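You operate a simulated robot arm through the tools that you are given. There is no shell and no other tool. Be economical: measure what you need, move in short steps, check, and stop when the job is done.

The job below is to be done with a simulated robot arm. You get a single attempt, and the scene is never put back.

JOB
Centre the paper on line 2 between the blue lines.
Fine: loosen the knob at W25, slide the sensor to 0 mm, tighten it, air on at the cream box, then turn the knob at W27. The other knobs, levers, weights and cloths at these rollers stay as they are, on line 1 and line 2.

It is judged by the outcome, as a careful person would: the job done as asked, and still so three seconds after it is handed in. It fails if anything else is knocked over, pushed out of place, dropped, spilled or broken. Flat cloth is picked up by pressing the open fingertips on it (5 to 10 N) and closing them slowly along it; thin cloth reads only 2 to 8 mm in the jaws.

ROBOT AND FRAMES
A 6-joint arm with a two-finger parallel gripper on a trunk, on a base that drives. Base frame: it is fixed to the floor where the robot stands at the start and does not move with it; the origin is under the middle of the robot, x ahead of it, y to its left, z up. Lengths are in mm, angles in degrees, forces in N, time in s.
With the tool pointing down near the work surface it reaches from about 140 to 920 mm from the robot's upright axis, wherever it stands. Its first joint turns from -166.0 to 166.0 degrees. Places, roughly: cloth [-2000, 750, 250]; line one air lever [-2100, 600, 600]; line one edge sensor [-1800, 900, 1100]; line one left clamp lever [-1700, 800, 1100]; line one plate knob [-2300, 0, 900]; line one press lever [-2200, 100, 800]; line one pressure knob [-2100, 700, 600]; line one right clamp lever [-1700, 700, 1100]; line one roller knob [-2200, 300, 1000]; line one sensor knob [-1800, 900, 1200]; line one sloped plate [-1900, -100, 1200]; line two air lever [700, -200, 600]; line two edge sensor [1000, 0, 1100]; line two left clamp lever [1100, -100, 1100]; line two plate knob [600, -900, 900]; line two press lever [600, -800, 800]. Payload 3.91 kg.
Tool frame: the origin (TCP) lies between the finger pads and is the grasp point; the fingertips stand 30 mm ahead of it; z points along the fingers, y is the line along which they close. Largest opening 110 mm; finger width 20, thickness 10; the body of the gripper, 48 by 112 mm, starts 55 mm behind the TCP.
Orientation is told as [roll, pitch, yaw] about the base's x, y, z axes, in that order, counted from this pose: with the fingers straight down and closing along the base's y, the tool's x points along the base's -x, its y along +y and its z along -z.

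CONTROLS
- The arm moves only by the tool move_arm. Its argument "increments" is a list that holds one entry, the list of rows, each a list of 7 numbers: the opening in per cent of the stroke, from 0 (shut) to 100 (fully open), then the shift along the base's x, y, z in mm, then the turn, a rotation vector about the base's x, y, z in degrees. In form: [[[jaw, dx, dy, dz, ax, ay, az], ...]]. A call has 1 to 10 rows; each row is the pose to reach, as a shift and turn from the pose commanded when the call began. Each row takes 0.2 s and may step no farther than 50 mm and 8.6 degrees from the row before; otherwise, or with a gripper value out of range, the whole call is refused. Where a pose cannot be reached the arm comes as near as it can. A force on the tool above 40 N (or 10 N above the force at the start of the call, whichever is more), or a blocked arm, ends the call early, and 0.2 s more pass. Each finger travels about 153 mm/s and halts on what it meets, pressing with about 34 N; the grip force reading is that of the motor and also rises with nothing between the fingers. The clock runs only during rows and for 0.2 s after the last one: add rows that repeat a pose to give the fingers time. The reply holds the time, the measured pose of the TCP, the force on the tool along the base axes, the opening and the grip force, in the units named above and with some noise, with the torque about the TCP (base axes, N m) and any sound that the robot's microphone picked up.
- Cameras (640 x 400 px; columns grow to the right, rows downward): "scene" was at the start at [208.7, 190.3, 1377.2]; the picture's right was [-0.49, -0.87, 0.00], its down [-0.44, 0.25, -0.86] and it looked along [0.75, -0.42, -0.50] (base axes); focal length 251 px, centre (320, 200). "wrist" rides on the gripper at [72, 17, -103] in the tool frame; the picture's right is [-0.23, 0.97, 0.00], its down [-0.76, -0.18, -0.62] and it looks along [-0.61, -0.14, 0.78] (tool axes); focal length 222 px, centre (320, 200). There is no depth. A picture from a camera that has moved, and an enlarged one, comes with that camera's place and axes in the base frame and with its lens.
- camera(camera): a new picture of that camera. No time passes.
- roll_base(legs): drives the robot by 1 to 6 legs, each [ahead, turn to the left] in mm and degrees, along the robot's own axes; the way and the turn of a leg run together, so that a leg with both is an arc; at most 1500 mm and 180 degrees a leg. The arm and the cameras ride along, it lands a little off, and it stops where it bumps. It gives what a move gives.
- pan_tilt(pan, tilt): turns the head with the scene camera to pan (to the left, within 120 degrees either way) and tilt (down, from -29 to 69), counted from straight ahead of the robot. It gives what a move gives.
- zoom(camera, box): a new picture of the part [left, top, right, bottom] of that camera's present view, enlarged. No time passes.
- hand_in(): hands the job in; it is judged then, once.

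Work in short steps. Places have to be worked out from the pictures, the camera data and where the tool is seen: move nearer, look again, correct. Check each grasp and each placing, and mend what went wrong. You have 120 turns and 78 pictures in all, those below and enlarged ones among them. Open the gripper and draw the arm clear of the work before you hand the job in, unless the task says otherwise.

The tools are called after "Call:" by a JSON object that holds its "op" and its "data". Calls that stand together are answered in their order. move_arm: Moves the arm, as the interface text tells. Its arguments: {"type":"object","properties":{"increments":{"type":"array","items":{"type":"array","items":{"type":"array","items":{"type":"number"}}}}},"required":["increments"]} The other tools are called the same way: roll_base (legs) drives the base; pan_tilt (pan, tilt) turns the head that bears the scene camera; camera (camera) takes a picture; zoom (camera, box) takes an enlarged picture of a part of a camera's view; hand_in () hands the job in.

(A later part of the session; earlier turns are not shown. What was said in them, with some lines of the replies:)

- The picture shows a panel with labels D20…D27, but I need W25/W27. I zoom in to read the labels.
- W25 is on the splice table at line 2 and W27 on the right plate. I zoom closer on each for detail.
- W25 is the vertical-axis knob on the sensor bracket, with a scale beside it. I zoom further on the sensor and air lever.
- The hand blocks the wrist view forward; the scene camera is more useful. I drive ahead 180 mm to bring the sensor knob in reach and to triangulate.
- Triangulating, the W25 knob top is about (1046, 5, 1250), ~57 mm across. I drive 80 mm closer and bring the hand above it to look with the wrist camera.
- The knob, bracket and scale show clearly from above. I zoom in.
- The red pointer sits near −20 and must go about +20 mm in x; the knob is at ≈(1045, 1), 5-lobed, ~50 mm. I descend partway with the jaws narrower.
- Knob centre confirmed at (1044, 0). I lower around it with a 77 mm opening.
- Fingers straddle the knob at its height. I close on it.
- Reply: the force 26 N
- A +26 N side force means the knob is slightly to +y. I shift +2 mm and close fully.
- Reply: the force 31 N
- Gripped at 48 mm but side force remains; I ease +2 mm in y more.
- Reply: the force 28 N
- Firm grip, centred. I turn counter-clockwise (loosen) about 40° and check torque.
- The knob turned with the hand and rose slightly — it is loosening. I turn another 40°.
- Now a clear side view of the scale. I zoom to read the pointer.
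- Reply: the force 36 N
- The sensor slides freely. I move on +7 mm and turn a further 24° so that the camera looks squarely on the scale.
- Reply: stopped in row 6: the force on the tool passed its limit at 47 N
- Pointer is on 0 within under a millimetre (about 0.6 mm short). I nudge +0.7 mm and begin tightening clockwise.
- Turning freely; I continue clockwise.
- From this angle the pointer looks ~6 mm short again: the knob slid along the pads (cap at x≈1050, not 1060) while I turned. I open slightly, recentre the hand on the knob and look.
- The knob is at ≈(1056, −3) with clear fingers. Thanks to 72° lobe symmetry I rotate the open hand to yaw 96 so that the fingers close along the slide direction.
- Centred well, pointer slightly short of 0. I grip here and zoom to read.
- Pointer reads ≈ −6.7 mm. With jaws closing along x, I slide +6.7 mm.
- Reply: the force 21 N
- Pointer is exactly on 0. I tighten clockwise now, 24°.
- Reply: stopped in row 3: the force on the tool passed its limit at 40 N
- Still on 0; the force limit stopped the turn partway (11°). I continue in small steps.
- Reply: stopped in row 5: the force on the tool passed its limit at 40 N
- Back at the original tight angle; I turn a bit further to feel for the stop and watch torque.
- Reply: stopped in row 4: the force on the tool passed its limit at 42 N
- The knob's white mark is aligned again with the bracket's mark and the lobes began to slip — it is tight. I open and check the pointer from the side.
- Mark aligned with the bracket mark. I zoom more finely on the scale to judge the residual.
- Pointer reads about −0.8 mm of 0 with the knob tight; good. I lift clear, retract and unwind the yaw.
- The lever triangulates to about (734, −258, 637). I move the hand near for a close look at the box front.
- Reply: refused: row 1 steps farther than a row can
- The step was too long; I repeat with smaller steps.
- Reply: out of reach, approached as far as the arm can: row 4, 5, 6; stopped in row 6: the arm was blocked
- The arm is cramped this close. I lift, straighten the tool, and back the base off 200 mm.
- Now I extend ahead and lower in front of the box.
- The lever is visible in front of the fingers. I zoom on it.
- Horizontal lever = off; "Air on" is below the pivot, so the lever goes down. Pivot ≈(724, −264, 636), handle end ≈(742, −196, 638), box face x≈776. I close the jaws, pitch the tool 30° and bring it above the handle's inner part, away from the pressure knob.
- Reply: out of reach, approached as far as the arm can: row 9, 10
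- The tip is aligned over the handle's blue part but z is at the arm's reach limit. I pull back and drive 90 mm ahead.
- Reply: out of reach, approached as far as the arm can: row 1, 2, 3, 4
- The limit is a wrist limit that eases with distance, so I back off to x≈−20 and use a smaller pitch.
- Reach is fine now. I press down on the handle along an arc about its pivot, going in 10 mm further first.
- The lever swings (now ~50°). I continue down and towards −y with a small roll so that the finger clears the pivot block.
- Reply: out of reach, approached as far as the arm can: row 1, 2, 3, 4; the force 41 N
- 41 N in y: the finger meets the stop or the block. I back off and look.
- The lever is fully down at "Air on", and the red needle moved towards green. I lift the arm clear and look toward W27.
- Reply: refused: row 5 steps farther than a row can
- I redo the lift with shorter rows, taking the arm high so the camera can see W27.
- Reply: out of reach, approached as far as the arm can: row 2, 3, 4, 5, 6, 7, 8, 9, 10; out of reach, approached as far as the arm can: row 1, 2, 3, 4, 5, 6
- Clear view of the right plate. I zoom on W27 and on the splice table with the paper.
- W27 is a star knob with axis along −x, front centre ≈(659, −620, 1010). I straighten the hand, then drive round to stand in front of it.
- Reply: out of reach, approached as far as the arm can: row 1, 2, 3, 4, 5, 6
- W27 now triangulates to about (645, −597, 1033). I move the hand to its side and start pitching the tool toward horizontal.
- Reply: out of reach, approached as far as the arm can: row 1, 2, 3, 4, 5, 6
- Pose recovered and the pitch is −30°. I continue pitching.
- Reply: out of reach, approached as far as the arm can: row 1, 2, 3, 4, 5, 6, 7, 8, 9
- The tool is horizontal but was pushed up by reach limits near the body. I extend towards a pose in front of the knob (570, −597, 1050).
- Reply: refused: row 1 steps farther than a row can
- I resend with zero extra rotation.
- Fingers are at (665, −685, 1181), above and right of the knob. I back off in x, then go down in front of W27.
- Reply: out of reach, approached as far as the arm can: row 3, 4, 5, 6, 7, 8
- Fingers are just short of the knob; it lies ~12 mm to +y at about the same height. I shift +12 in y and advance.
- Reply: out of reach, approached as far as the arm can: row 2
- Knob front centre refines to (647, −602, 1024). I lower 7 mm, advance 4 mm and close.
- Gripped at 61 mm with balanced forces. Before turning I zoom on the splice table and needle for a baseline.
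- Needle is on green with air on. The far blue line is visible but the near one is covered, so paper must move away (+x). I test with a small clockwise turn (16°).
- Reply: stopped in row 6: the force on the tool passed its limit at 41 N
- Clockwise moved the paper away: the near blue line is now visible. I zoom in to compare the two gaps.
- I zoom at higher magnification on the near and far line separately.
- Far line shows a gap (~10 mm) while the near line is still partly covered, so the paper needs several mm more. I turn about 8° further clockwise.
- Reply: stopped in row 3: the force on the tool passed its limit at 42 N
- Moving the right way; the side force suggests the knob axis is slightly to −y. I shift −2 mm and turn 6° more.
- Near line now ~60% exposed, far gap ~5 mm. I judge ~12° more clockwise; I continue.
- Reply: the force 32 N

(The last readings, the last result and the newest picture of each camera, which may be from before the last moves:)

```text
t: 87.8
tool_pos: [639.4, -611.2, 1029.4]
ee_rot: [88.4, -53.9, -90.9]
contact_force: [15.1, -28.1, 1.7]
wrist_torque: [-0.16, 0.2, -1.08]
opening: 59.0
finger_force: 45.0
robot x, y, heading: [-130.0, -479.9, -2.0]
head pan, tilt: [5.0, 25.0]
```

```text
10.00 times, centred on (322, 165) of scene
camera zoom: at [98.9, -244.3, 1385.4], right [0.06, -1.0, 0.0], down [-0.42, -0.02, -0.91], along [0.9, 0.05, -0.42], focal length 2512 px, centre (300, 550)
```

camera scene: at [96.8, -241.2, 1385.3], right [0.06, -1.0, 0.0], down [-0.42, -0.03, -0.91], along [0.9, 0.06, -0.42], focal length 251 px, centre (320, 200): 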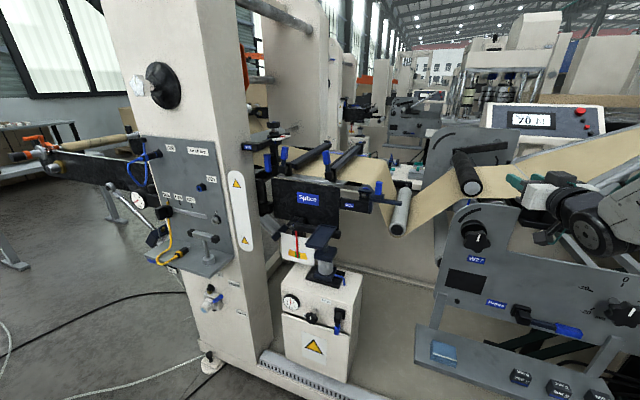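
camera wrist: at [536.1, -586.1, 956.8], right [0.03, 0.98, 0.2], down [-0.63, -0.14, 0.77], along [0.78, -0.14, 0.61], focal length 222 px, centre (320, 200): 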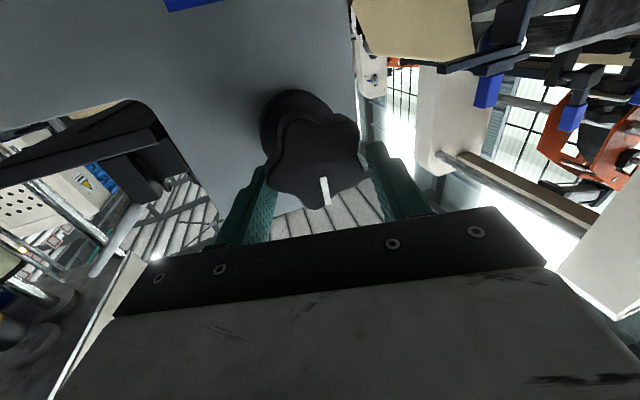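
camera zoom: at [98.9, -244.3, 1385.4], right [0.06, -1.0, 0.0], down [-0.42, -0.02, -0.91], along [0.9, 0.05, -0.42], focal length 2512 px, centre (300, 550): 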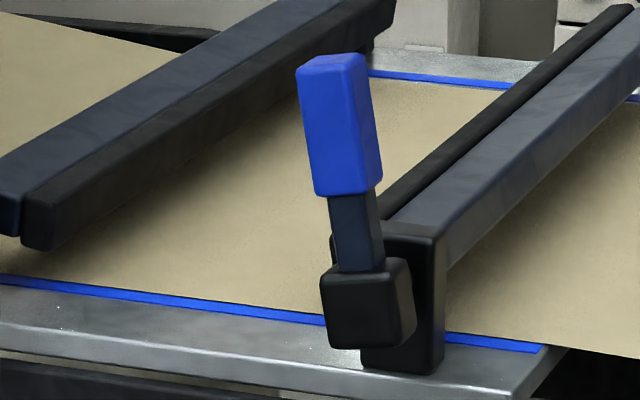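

Looks close to centred. I release the knob and withdraw, so I can check from above with the wrist camera.

Call:
{"op": "move_arm", "data": {"increments": [[[60, 0, 0, 0, 0, 0, 0], [72, 0, 0, 0, 0, 0, 0], [72, -15, 0, 0, 0, 0, 0], [72, -40, 0, 10, 0, 0, 0], [72, -70, 0, 40, 0, 0, 0], [72, -90, 0, 80, 0, 0, 0], [72, -110, 0, 120, 0, 0, 0], [72, -110, 0, 160, 0, 0, 0], [72, -110, 0, 200, 0, 0, 0]]]}}

Call:
{"op": "zoom", "data": {"camera": "scene", "box": [280, 140, 500, 270]}}

```text
t: 89.8
tool_pos: [532.2, -611.6, 1234.9]
ee_rot: [88.1, -54.0, -90.6]
contact_force: [0.4, 0.1, 0.7]
wrist_torque: [0.01, -0.02, 0.01]
opening: 79.2
finger_force: 0.0
out of reach, approached as far as the arm can: row 4, 5, 6, 7, 8, 9
robot x, y, heading: [-129.8, -479.8, -1.6]
head pan, tilt: [5.0, 25.0]
```

```text
2.91 times, centred on (390, 205) of scene
camera zoom: at [98.5, -243.0, 1385.3], right [0.06, -1.0, 0.0], down [-0.42, -0.02, -0.91], along [0.9, 0.05, -0.42], focal length 731 px, centre (116, 186)
```

zoom: 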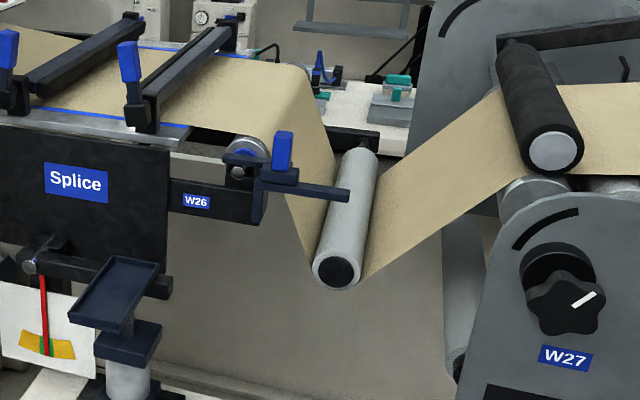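

W27 holds its new angle and the needle is green. I unroll and bring the tool back to pointing down.

Call:
{"op": "move_arm", "data": {"increments": [[[72, 0, 0, 0, -8, 0, 0], [72, 0, 0, 0, -16, 0, 0], [72, 0, 0, 0, -24, 0, 0], [72, 0, 0, 0, -32, 0, 0], [72, 0, 0, 0, -36, 0, 0], [72, 0, 0, 0, -36, 0, 0]]]}}

Call:
{"op": "move_arm", "data": {"increments": [[[50, 0, 0, 10, 0, 8, 0], [50, -10, 0, 20, 0, 16, 0], [50, -20, 0, 30, 0, 24, 0], [50, -30, 10, 40, 0, 32, 0], [50, -40, 20, 40, 0, 40, 0], [50, -50, 30, 40, 0, 48, 0], [50, -60, 40, 40, 0, 56, 0], [50, -60, 50, 40, 0, 64, 0], [50, -60, 60, 40, 0, 72, 0], [50, -60, 70, 40, 0, 80, 0]]]}}

```text
t: 91.2
tool_pos: [535.8, -611.3, 1238.3]
ee_rot: [-170.5, -89.6, 168.3]
contact_force: [-0.4, 0.0, -0.2]
wrist_torque: [0.01, 0.0, -0.03]
opening: 79.1
finger_force: 0.0
out of reach, approached as far as the arm can: row 5, 6
robot x, y, heading: [-131.0, -475.6, -1.7]
head pan, tilt: [5.0, 25.0]
```

```text
t: 93.3
tool_pos: [479.2, -519.1, 1283.2]
ee_rot: [14.6, -15.2, -4.7]
contact_force: [-1.6, -0.8, 0.1]
wrist_torque: [0.05, 0.0, -0.01]
opening: 55.1
finger_force: 0.1
out of reach, approached as far as the arm can: row 6, 7, 8, 9, 10
robot x, y, heading: [-131.8, -476.0, -1.6]
head pan, tilt: [5.0, 25.0]
```

The hand is nearly down and clear. I drive back toward the splice table.

Call:
{"op": "roll_base", "data": {"legs": [[0, 91.6], [420, 0], [0, -90], [340, 0]]}}

Call:
{"op": "move_arm", "data": {"increments": [[[50, 20, 0, 40, -4, 4, 1], [50, 40, 0, 80, -8, 8, 2], [50, 80, 0, 100, -12, 12, 3], [50, 120, 0, 100, -14.6, 15.2, 4.7], [50, 160, 0, 100, -14.6, 15.2, 4.7], [50, 160, 0, 100, -14.6, 15.2, 4.7]]]}}

```text
t: 105.6
tool_pos: [836.9, -170.6, 1282.7]
ee_rot: [14.6, -15.4, -8.5]
contact_force: [-0.4, 1.0, 0.6]
wrist_torque: [-0.02, -0.02, 0.01]
opening: 55.0
finger_force: 0.3
robot x, y, heading: [231.2, -93.1, -5.4]
head pan, tilt: [5.0, 25.0]
```

```text
t: 107.0
tool_pos: [993.2, -201.3, 1395.5]
ee_rot: [15.1, -3.6, -0.6]
contact_force: [0.1, 0.8, -1.3]
wrist_torque: [-0.01, 0.0, 0.01]
opening: 55.3
finger_force: 0.0
out of reach, approached as far as the arm can: row 1, 2, 3, 4, 5, 6
robot x, y, heading: [232.2, -90.0, -5.4]
head pan, tilt: [5.0, 25.0]
```

The hand is above the table area; I take a wrist picture.

Call:
{"op": "camera", "data": {"camera": "wrist"}}

```text
6 pictures are left
camera wrist: at [913.8, -212.2, 1494.3], right [0.22, 0.94, 0.27], down [0.72, -0.34, 0.6], along [0.66, 0.06, -0.75], focal length 222 px, centre (320, 200)
```

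wrist: 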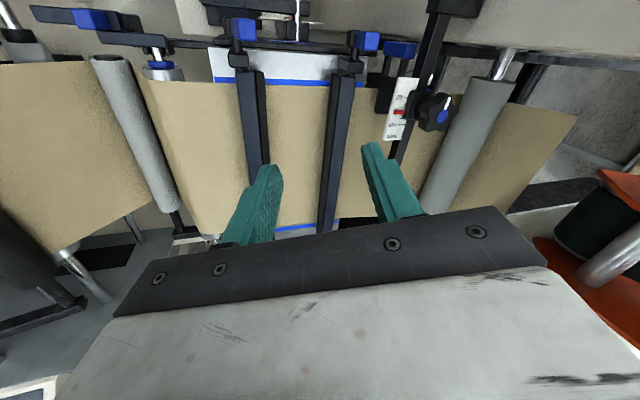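

Both blue lines are visible from above. I zoom on the near and far edges.

Call:
{"op": "zoom", "data": {"camera": "wrist", "box": [260, 70, 340, 100]}}

Call:
{"op": "zoom", "data": {"camera": "wrist", "box": [265, 205, 345, 240]}}

```text
8.00 times, centred on (300, 85) of wrist
camera zoom: at [913.8, -212.2, 1494.3], right [0.22, 0.94, 0.27], down [0.72, -0.34, 0.6], along [0.66, 0.06, -0.75], focal length 1777 px, centre (480, 1120)
```

zoom: 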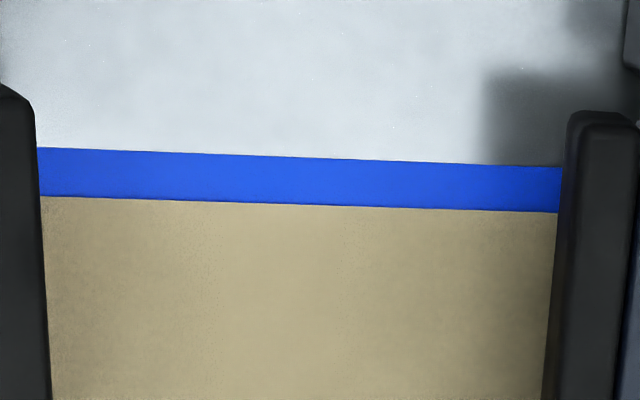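

```text
8.00 times, centred on (305, 222) of wrist
camera zoom: at [913.8, -212.2, 1494.3], right [0.22, 0.94, 0.27], down [0.72, -0.34, 0.6], along [0.66, 0.06, -0.75], focal length 1777 px, centre (440, 20)
```

zoom: 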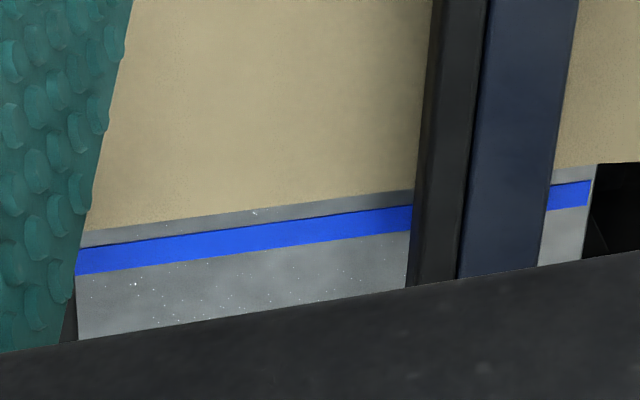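

From above: the near line is still covered by about 4 mm while the far gap is about 7 mm, so the paper must move ~5.5 mm more in +x (roughly 25° more). I retract and drive back to W27.

Call:
{"op": "move_arm", "data": {"increments": [[[50, -45, 5, 0, 0, 0, 0], [50, -90, 10, 0, 0, 0, 0], [50, -135, 15, 0, 0, 0, 0], [50, -170, 20, 0, 0, 0, 0]]]}}

Call:
{"op": "roll_base", "data": {"legs": [[-360, 0], [0, -84.6], [422, 0], [0, 88.4]]}}

```text
t: 108.0
tool_pos: [823.9, -181.9, 1394.0]
ee_rot: [15.4, -3.5, -0.7]
contact_force: [1.3, -0.6, -0.9]
wrist_torque: [0.0, 0.07, 0.0]
opening: 54.8
finger_force: 0.0
robot x, y, heading: [231.1, -94.3, -5.4]
head pan, tilt: [5.0, 25.0]
```

```text
t: 119.8
tool_pos: [460.9, -575.0, 1394.8]
ee_rot: [15.3, -3.6, 0.4]
contact_force: [0.7, -0.3, -0.1]
wrist_torque: [-0.03, -0.02, 0.0]
opening: 55.1
finger_force: 0.0
robot x, y, heading: [-134.4, -497.1, -4.3]
head pan, tilt: [5.0, 25.0]
```

Landed well. I pitch the tool to horizontal again, high and clear.

Call:
{"op": "move_arm", "data": {"increments": [[[60, 0, -10, -10, -5, -6, 0], [60, 0, -20, -20, -10, -12, 0], [60, 0, -30, -30, -15, -18, 0], [60, 0, -30, -40, -15, -26, 0], [60, 10, -30, -50, -15, -34, 0], [60, 20, -30, -60, -15, -42, 0], [60, 30, -30, -70, -15, -50, 0], [60, 40, -30, -80, -15, -58, 0], [60, 50, -30, -90, -15, -66, 0], [60, 60, -30, -100, -15, -74, 0]]]}}

```text
t: 122.0
tool_pos: [520.4, -603.9, 1295.2]
ee_rot: [-31.1, -74.0, 36.6]
contact_force: [0.5, -0.6, -0.1]
wrist_torque: [0.03, -0.01, -0.02]
opening: 66.0
finger_force: 0.0
out of reach, approached as far as the arm can: row 1, 2, 3, 4, 5
robot x, y, heading: [-132.6, -495.8, -4.2]
head pan, tilt: [5.0, 25.0]
```

Tool axis is ≈(0.97, 0.08, −0.24); I correct by rotvec (9.7, −13.6, −4.4) and advance a bit at safe height.

Call:
{"op": "move_arm", "data": {"increments": [[[72, 10, 0, -10, 3.2, -4.5, -1.5], [72, 20, 0, -20, 6.5, -9, -3], [72, 30, 0, -30, 9.7, -13.6, -4.4], [72, 40, 0, -60, 9.7, -13.6, -4.4], [72, 50, 0, -90, 9.7, -13.6, -4.4], [72, 60, 0, -120, 9.7, -13.6, -4.4], [72, 60, 0, -120, 9.7, -13.6, -4.4]]]}}

```text
t: 123.7
tool_pos: [580.4, -605.2, 1178.3]
ee_rot: [126.6, -89.3, -125.3]
contact_force: [0.2, 0.2, 0.0]
wrist_torque: [0.0, -0.01, 0.03]
opening: 79.3
finger_force: 0.1
out of reach, approached as far as the arm can: row 6, 7
robot x, y, heading: [-135.9, -495.6, -4.5]
head pan, tilt: [5.0, 25.0]
```

Tool is horizontal. I descend in front of the knob with the fingers straddling it.

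Call:
{"op": "move_arm", "data": {"increments": [[[76, 10, 1, -35, 0, 0, 0], [76, 20, 2, -70, 0, 0, 0], [76, 25, 2, -105, 0, 0, 0], [76, 30, 2, -135, 0, 0, 0], [76, 35, 2, -150, 0, 0, 0], [76, 35, 2, -150, 0, 0, 0]]]}}

Call:
{"op": "camera", "data": {"camera": "wrist"}}

```text
t: 125.0
tool_pos: [622.4, -604.7, 1028.5]
ee_rot: [127.8, -89.4, -126.4]
contact_force: [0.6, 0.1, -0.1]
wrist_torque: [0.0, -0.03, 0.01]
opening: 83.5
finger_force: 0.0
out of reach, approached as far as the arm can: row 1, 2, 3, 4, 5, 6
robot x, y, heading: [-135.5, -489.3, -4.4]
head pan, tilt: [5.0, 25.0]
```

```text
3 pictures are left
camera wrist: at [518.8, -588.3, 955.4], right [-0.02, 0.97, 0.24], down [-0.62, -0.2, 0.75], along [0.78, -0.13, 0.61], focal length 222 px, centre (320, 200)
```

wrist: 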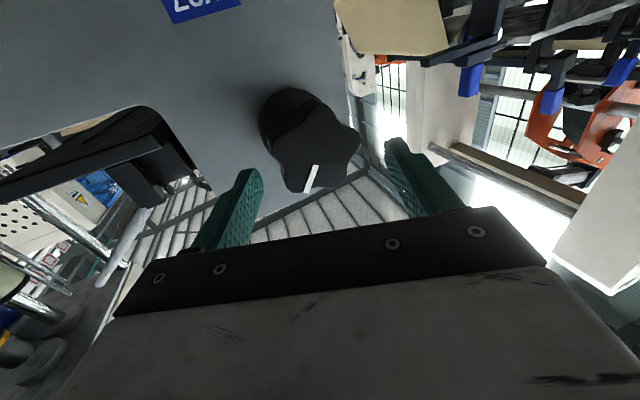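

Knob is centred between the fingers. I advance 17 mm, lower 5 mm and close.

Call:
{"op": "move_arm", "data": {"increments": [[[76, 8, 1, -3, 0, 0, 0], [76, 17, 1, -5, 0, 0, 0], [60, 17, 1, -5, 0, 0, 0], [45, 17, 1, -5, 0, 0, 0], [20, 17, 1, -5, 0, 0, 0], [20, 17, 1, -5, 0, 0, 0]]]}}

```text
t: 126.5
tool_pos: [640.7, -603.4, 1022.3]
ee_rot: [125.4, -89.2, -124.1]
contact_force: [5.5, -16.3, -1.9]
wrist_torque: [-0.17, -0.13, -0.56]
opening: 60.2
finger_force: 44.9
robot x, y, heading: [-136.3, -496.7, -4.2]
head pan, tilt: [5.0, 25.0]
```

Gripped at 60 mm. I shift −1.5 mm in y and turn clockwise 22°.

Call:
{"op": "move_arm", "data": {"increments": [[[20, 0, -1.5, 0, 0, 0, 0], [20, 0, -1.5, 0, 4, 0, 0], [20, 0, -2, 0, 8, 0, 0], [20, 0, -2, 0, 12, 0, 0], [20, 0, -2, 0, 16, 0, 0], [20, 0, -2, 0, 20, 0, 0], [20, 0, -2, 0, 22, 0, 0], [20, 0, -2, 0, 22, 0, 0]]]}}

Call:
{"op": "zoom", "data": {"camera": "scene", "box": [268, 144, 340, 189]}}

```text
t: 128.2
tool_pos: [641.1, -603.7, 1021.9]
ee_rot: [92.3, -67.3, -91.1]
contact_force: [-0.5, -5.5, 2.7]
wrist_torque: [-0.21, -0.56, -0.17]
opening: 60.5
finger_force: 45.3
robot x, y, heading: [-134.6, -496.9, -4.7]
head pan, tilt: [5.0, 25.0]
```

```text
8.89 times, centred on (304, 166) of scene
camera zoom: at [105.9, -271.5, 1385.4], right [0.01, -1.0, 0.0], down [-0.42, 0.0, -0.91], along [0.91, 0.01, -0.42], focal length 2233 px, centre (462, 498)
```

zoom: 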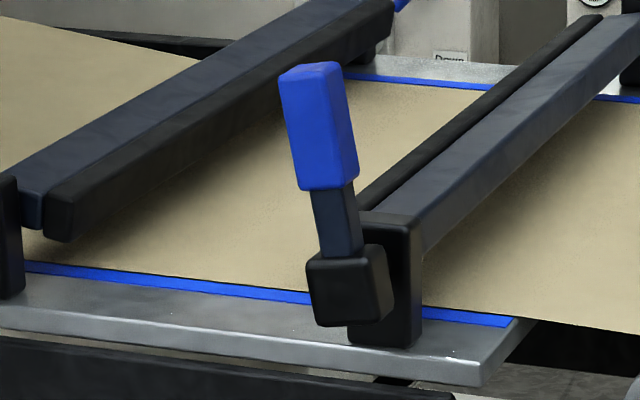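

The near line is now almost fully exposed; by scaling the paper moved ~3.3 mm, leaving ~2 mm. I turn 14° more, then release and withdraw.

Call:
{"op": "move_arm", "data": {"increments": [[[20, 0, -0.5, 0, 3, 0, 0], [20, 0, -0.5, 0, 6, 0, 0], [20, 0, -0.5, 0, 10, 0, 0], [20, 0, -0.5, 0, 14, 0, 0], [20, 0, -0.5, 0, 14, 0, 0], [20, 0, -0.5, 0, 14, 0, 0]]]}}

Call:
{"op": "move_arm", "data": {"increments": [[[60, 0, 0, 0, 0, 0, 0], [76, 0, 0, 0, 0, 0, 0], [76, 0, 0, 0, 0, 0, 0], [76, -15, 0, 0, 0, 0, 0], [76, -40, 0, 10, 0, 0, 0], [76, -70, 0, 40, 0, 0, 0], [76, -90, 0, 80, 0, 0, 0], [76, -110, 0, 120, 0, 0, 0], [76, -110, 0, 160, 0, 0, 0], [76, -110, 0, 200, 0, 0, 0]]]}}

```text
t: 129.7
tool_pos: [640.4, -605.6, 1022.4]
ee_rot: [91.7, -53.2, -90.7]
contact_force: [2.4, 0.7, -4.3]
wrist_torque: [0.14, 0.31, -0.28]
opening: 60.5
finger_force: 44.9
robot x, y, heading: [-131.9, -499.1, -4.5]
head pan, tilt: [5.0, 25.0]
```

```text
t: 131.8
tool_pos: [543.4, -610.7, 1233.9]
ee_rot: [91.6, -53.3, -90.6]
contact_force: [-0.2, 0.2, -0.8]
wrist_torque: [0.02, 0.0, 0.03]
opening: 83.4
finger_force: 0.0
out of reach, approached as far as the arm can: row 5, 6, 7, 8, 9, 10
robot x, y, heading: [-136.7, -495.5, -4.2]
head pan, tilt: [5.0, 25.0]
```

Clean release. I unroll and pitch the tool back down as before, then return to the overhead viewing pose.

Call:
{"op": "move_arm", "data": {"increments": [[[72, 0, 0, 0, -8, 0, 0], [72, 0, 0, 0, -16, 0, 0], [72, 0, 0, 0, -24, 0, 0], [72, 0, 0, 0, -32, 0, 0], [72, 0, 0, 0, -36, 0, 0], [72, 0, 0, 0, -36, 0, 0]]]}}

Call:
{"op": "move_arm", "data": {"increments": [[[50, 0, 0, 10, 0, 8, 0], [50, -10, 0, 20, 0, 16, 0], [50, -20, 0, 30, 0, 24, 0], [50, -30, 10, 40, 0, 32, 0], [50, -40, 20, 40, 0, 40, 0], [50, -50, 30, 40, 0, 48, 0], [50, -60, 40, 40, 0, 56, 0], [50, -60, 50, 40, 0, 64, 0], [50, -60, 60, 40, 0, 72, 0], [50, -60, 70, 40, 0, 80, 0]]]}}

Call:
{"op": "roll_base", "data": {"legs": [[0, 94.4], [420, 0], [0, -92], [360, 0]]}}

```text
t: 133.2
tool_pos: [544.2, -610.1, 1235.5]
ee_rot: [129.6, -89.2, -128.2]
contact_force: [0.3, 0.1, 0.6]
wrist_torque: [0.0, 0.0, -0.01]
opening: 79.2
finger_force: 0.1
robot x, y, heading: [-134.7, -495.5, -4.4]
head pan, tilt: [5.0, 25.0]
```

```text
t: 135.4
tool_pos: [483.8, -535.5, 1274.0]
ee_rot: [14.9, -11.8, -3.4]
contact_force: [-0.6, 0.4, 0.3]
wrist_torque: [-0.02, -0.05, -0.01]
opening: 54.7
finger_force: 0.1
out of reach, approached as far as the arm can: row 6, 7, 8, 9, 10
robot x, y, heading: [-132.7, -492.5, -4.7]
head pan, tilt: [5.0, 25.0]
```

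```text
t: 147.9
tool_pos: [831.0, -95.6, 1274.1]
ee_rot: [15.1, -11.8, -0.2]
contact_force: [0.2, -0.2, 0.4]
wrist_torque: [0.0, 0.0, -0.02]
opening: 54.9
finger_force: 0.1
robot x, y, heading: [210.0, -87.7, -1.3]
head pan, tilt: [5.0, 25.0]
```

I move to the same viewing pose as before: (993, −201, 1395).

Call:
{"op": "move_arm", "data": {"increments": [[[50, 20, -15, 40, 0, 4, 0], [50, 40, -35, 80, 0, 8.2, -0.4], [50, 75, -60, 100, 0, 8.2, -0.4], [50, 115, -80, 115, 0, 8.2, -0.4], [50, 150, -100, 121, 0, 8.2, -0.4], [50, 162, -105, 121, 0, 8.2, -0.4], [50, 162, -105, 121, 0, 8.2, -0.4]]]}}

```text
t: 149.5
tool_pos: [994.1, -200.5, 1394.4]
ee_rot: [15.0, -3.6, -0.6]
contact_force: [-0.5, -0.1, 0.2]
wrist_torque: [-0.02, 0.02, 0.02]
opening: 55.2
finger_force: 0.0
out of reach, approached as far as the arm can: row 2
robot x, y, heading: [212.2, -88.6, -1.7]
head pan, tilt: [5.0, 25.0]
```

The pose matches the former one. I use the last two pictures on the near and far edges.

Call:
{"op": "zoom", "data": {"camera": "wrist", "box": [260, 65, 340, 105]}}

Call:
{"op": "zoom", "data": {"camera": "wrist", "box": [265, 200, 345, 245]}}

```text
8.00 times, centred on (300, 85) of wrist
camera zoom: at [916.1, -210.0, 1493.7], right [0.22, 0.94, 0.27], down [0.72, -0.34, 0.6], along [0.66, 0.06, -0.75], focal length 1777 px, centre (480, 1120)
```

zoom: 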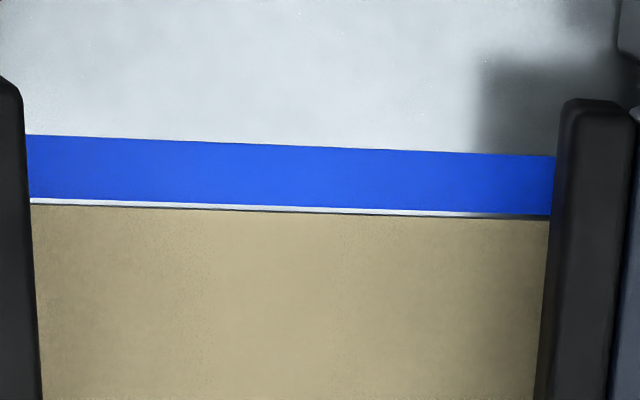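

```text
8.00 times, centred on (305, 222) of wrist
camera zoom: at [916.1, -210.0, 1493.7], right [0.22, 0.94, 0.27], down [0.72, -0.34, 0.6], along [0.66, 0.06, -0.75], focal length 1777 px, centre (440, 20)
```

zoom: 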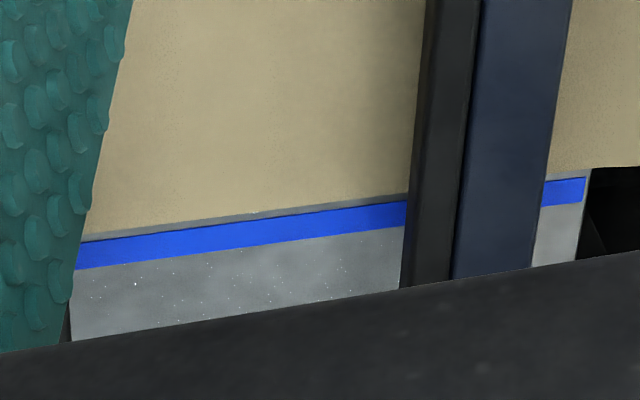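

Now both lines show: near gap ≈1.1 mm, far gap ≈2.9 mm, about 0.9 mm from centre (≈7–8° of knob). The W27 approach is well known by now, so I go back for that last bit.

Call:
{"op": "move_arm", "data": {"increments": [[[50, -45, 5, 0, 0, 0, 0], [50, -90, 10, 0, 0, 0, 0], [50, -135, 15, 0, 0, 0, 0], [50, -170, 20, 0, 0, 0, 0]]]}}

Call:
{"op": "roll_base", "data": {"legs": [[-345, 0], [0, -88.3], [410, 0], [0, 87]]}}

```text
t: 150.5
tool_pos: [827.6, -179.2, 1395.4]
ee_rot: [15.2, -3.6, -0.6]
contact_force: [0.2, -0.5, -0.3]
wrist_torque: [0.01, 0.03, 0.02]
opening: 54.9
finger_force: 0.0
robot x, y, heading: [212.3, -85.8, -1.4]
head pan, tilt: [5.0, 25.0]
```

```text
t: 162.5
tool_pos: [462.7, -643.6, 1397.8]
ee_rot: [15.2, -3.6, -4.5]
contact_force: [0.0, 0.4, 0.2]
wrist_torque: [-0.03, -0.01, 0.0]
opening: 54.9
finger_force: 0.0
robot x, y, heading: [-144.6, -511.8, -5.1]
head pan, tilt: [5.0, 25.0]
```

I pitch the tool to horizontal, as before, aiming for y≈−604.

Call:
{"op": "move_arm", "data": {"increments": [[[60, 0, 0, -10, -5, -6, 1], [60, 0, 8, -20, -10, -12, 2], [60, 5, 16, -30, -15, -18, 3], [60, 10, 24, -40, -15, -26, 4], [60, 18, 30, -50, -15, -34, 4], [60, 26, 35, -60, -15, -42, 4], [60, 34, 39, -70, -15, -50, 4], [60, 42, 39, -80, -15, -58, 4], [60, 50, 39, -90, -15, -66, 4], [60, 58, 39, -100, -15, -74, 4]]]}}

```text
t: 164.7
tool_pos: [520.2, -604.3, 1297.9]
ee_rot: [-24.8, -75.8, 32.3]
contact_force: [0.7, 0.0, 0.3]
wrist_torque: [-0.02, 0.01, 0.01]
opening: 65.7
finger_force: 0.1
out of reach, approached as far as the arm can: row 1, 2, 3, 4, 5
robot x, y, heading: [-145.5, -511.1, -5.5]
head pan, tilt: [5.0, 25.0]
```

I correct orientation by (7.7, −12.9, −6.7) while lowering to z≈1180.

Call:
{"op": "move_arm", "data": {"increments": [[[76, 10, 0, -10, 2.6, -4.3, -2.2], [76, 20, 0, -20, 5.1, -8.6, -4.5], [76, 30, 0, -30, 7.7, -12.9, -6.7], [76, 40, 0, -60, 7.7, -12.9, -6.7], [76, 50, 0, -90, 7.7, -12.9, -6.7], [76, 60, 0, -120, 7.7, -12.9, -6.7], [76, 60, 0, -120, 7.7, -12.9, -6.7]]]}}

Call:
{"op": "move_arm", "data": {"increments": [[[76, 10, 0, -35, 0, 0, 0], [76, 20, 0, -70, 0, 0, 0], [76, 25, 0, -105, 0, 0, 0], [76, 30, 0, -135, 0, 0, 0], [76, 35, 0, -148, 0, 0, 0], [76, 35, 0, -148, 0, 0, 0]]]}}

```text
t: 166.3
tool_pos: [581.7, -604.9, 1176.1]
ee_rot: [124.1, -89.1, -123.2]
contact_force: [-0.1, 0.4, -0.4]
wrist_torque: [0.0, -0.02, 0.03]
opening: 83.9
finger_force: 0.0
robot x, y, heading: [-146.4, -507.8, -5.4]
head pan, tilt: [5.0, 25.0]
```

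```text
t: 167.7
tool_pos: [617.2, -604.1, 1026.3]
ee_rot: [124.1, -89.1, -123.3]
contact_force: [-0.3, -0.6, 0.0]
wrist_torque: [0.01, -0.01, 0.0]
opening: 83.4
finger_force: 0.0
robot x, y, heading: [-150.3, -510.6, -5.5]
head pan, tilt: [5.0, 25.0]
```

No contact, pose as planned. I advance 22 mm, rise 3 mm and close on the knob.

Call:
{"op": "move_arm", "data": {"increments": [[[76, 8, 0, 2, 0, 0, 0], [76, 16, 0, 3, 0, 0, 0], [76, 22, 0, 3, 0, 0, 0], [60, 22, 0, 3, 0, 0, 0], [52, 22, 0, 3, 0, 0, 0], [40, 22, 0, 3, 0, 0, 0], [20, 22, 0, 3, 0, 0, 0], [20, 22, 0, 3, 0, 0, 0]]]}}

```text
t: 169.5
tool_pos: [637.1, -605.0, 1029.6]
ee_rot: [124.8, -89.1, -123.9]
contact_force: [0.6, 10.1, 2.2]
wrist_torque: [0.2, 0.15, 0.54]
opening: 60.4
finger_force: 44.7
robot x, y, heading: [-147.0, -510.6, -5.4]
head pan, tilt: [5.0, 25.0]
```

Gripped at 60.4 mm as before. I turn 8° clockwise, then release and withdraw.

Call:
{"op": "move_arm", "data": {"increments": [[[20, 0, 0, 0, 2, 0, 0], [20, 0, 0, 0, 4, 0, 0], [20, 0, 0, 0, 6, 0, 0], [20, 0, 0, 0, 8, 0, 0], [20, 0, 0, 0, 8, 0, 0], [20, 0, 0, 0, 8, 0, 0]]]}}

Call:
{"op": "move_arm", "data": {"increments": [[[60, 0, 0, 0, 0, 0, 0], [76, 0, 0, 0, 0, 0, 0], [76, 0, 0, 0, 0, 0, 0], [76, -15, 0, 0, 0, 0, 0], [76, -30, 0, 20, 0, 0, 0], [76, -50, 0, 60, 0, 0, 0], [76, -70, 0, 100, 0, 0, 0], [76, -90, 0, 140, 0, 0, 0], [76, -110, 0, 180, 0, 0, 0], [76, -130, 0, 220, 0, 0, 0]]]}}

```text
t: 170.9
tool_pos: [636.7, -604.7, 1030.2]
ee_rot: [93.3, -81.2, -92.5]
contact_force: [-15.3, 9.6, -9.4]
wrist_torque: [0.15, 0.43, 0.15]
opening: 60.2
finger_force: 44.7
robot x, y, heading: [-148.2, -514.3, -5.4]
head pan, tilt: [5.0, 25.0]
```

```text
t: 173.1
tool_pos: [514.2, -601.3, 1254.3]
ee_rot: [93.2, -81.1, -92.3]
contact_force: [1.4, 0.1, -0.3]
wrist_torque: [-0.01, -0.03, -0.02]
opening: 83.2
finger_force: 0.1
out of reach, approached as far as the arm can: row 6, 7, 8, 9, 10
robot x, y, heading: [-144.3, -512.0, -5.3]
head pan, tilt: [5.0, 25.0]
```

The knob is turned and released, and the arm is clear with the gripper open; I hand in.

Call:
{"op": "hand_in", "data": {}}

```text
The job is handed in.
```

I did every step and handed the job in, but I had no pictures left to check where the paper sat after the last turn of W27.

- **Sensor:** I loosened W25, slid the sensor and tightened W25 again. The pointer reads about 0.8 mm short of 0, toward −20.
- **Air:** the cream box lever is down at "Air on".
- **Paper:** the last view from above showed both blue lines, with gaps of about 1.1 mm on the near side and 2.9 mm on the far side. That is about 0.9 mm off centre. I then turned W27 another 8° the same way, which should bring it to the middle, going by how far the paper moved on earlier turns.

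I did not touch any other knob, lever, weight or cloth. The gripper is open and the arm is clear of the work.
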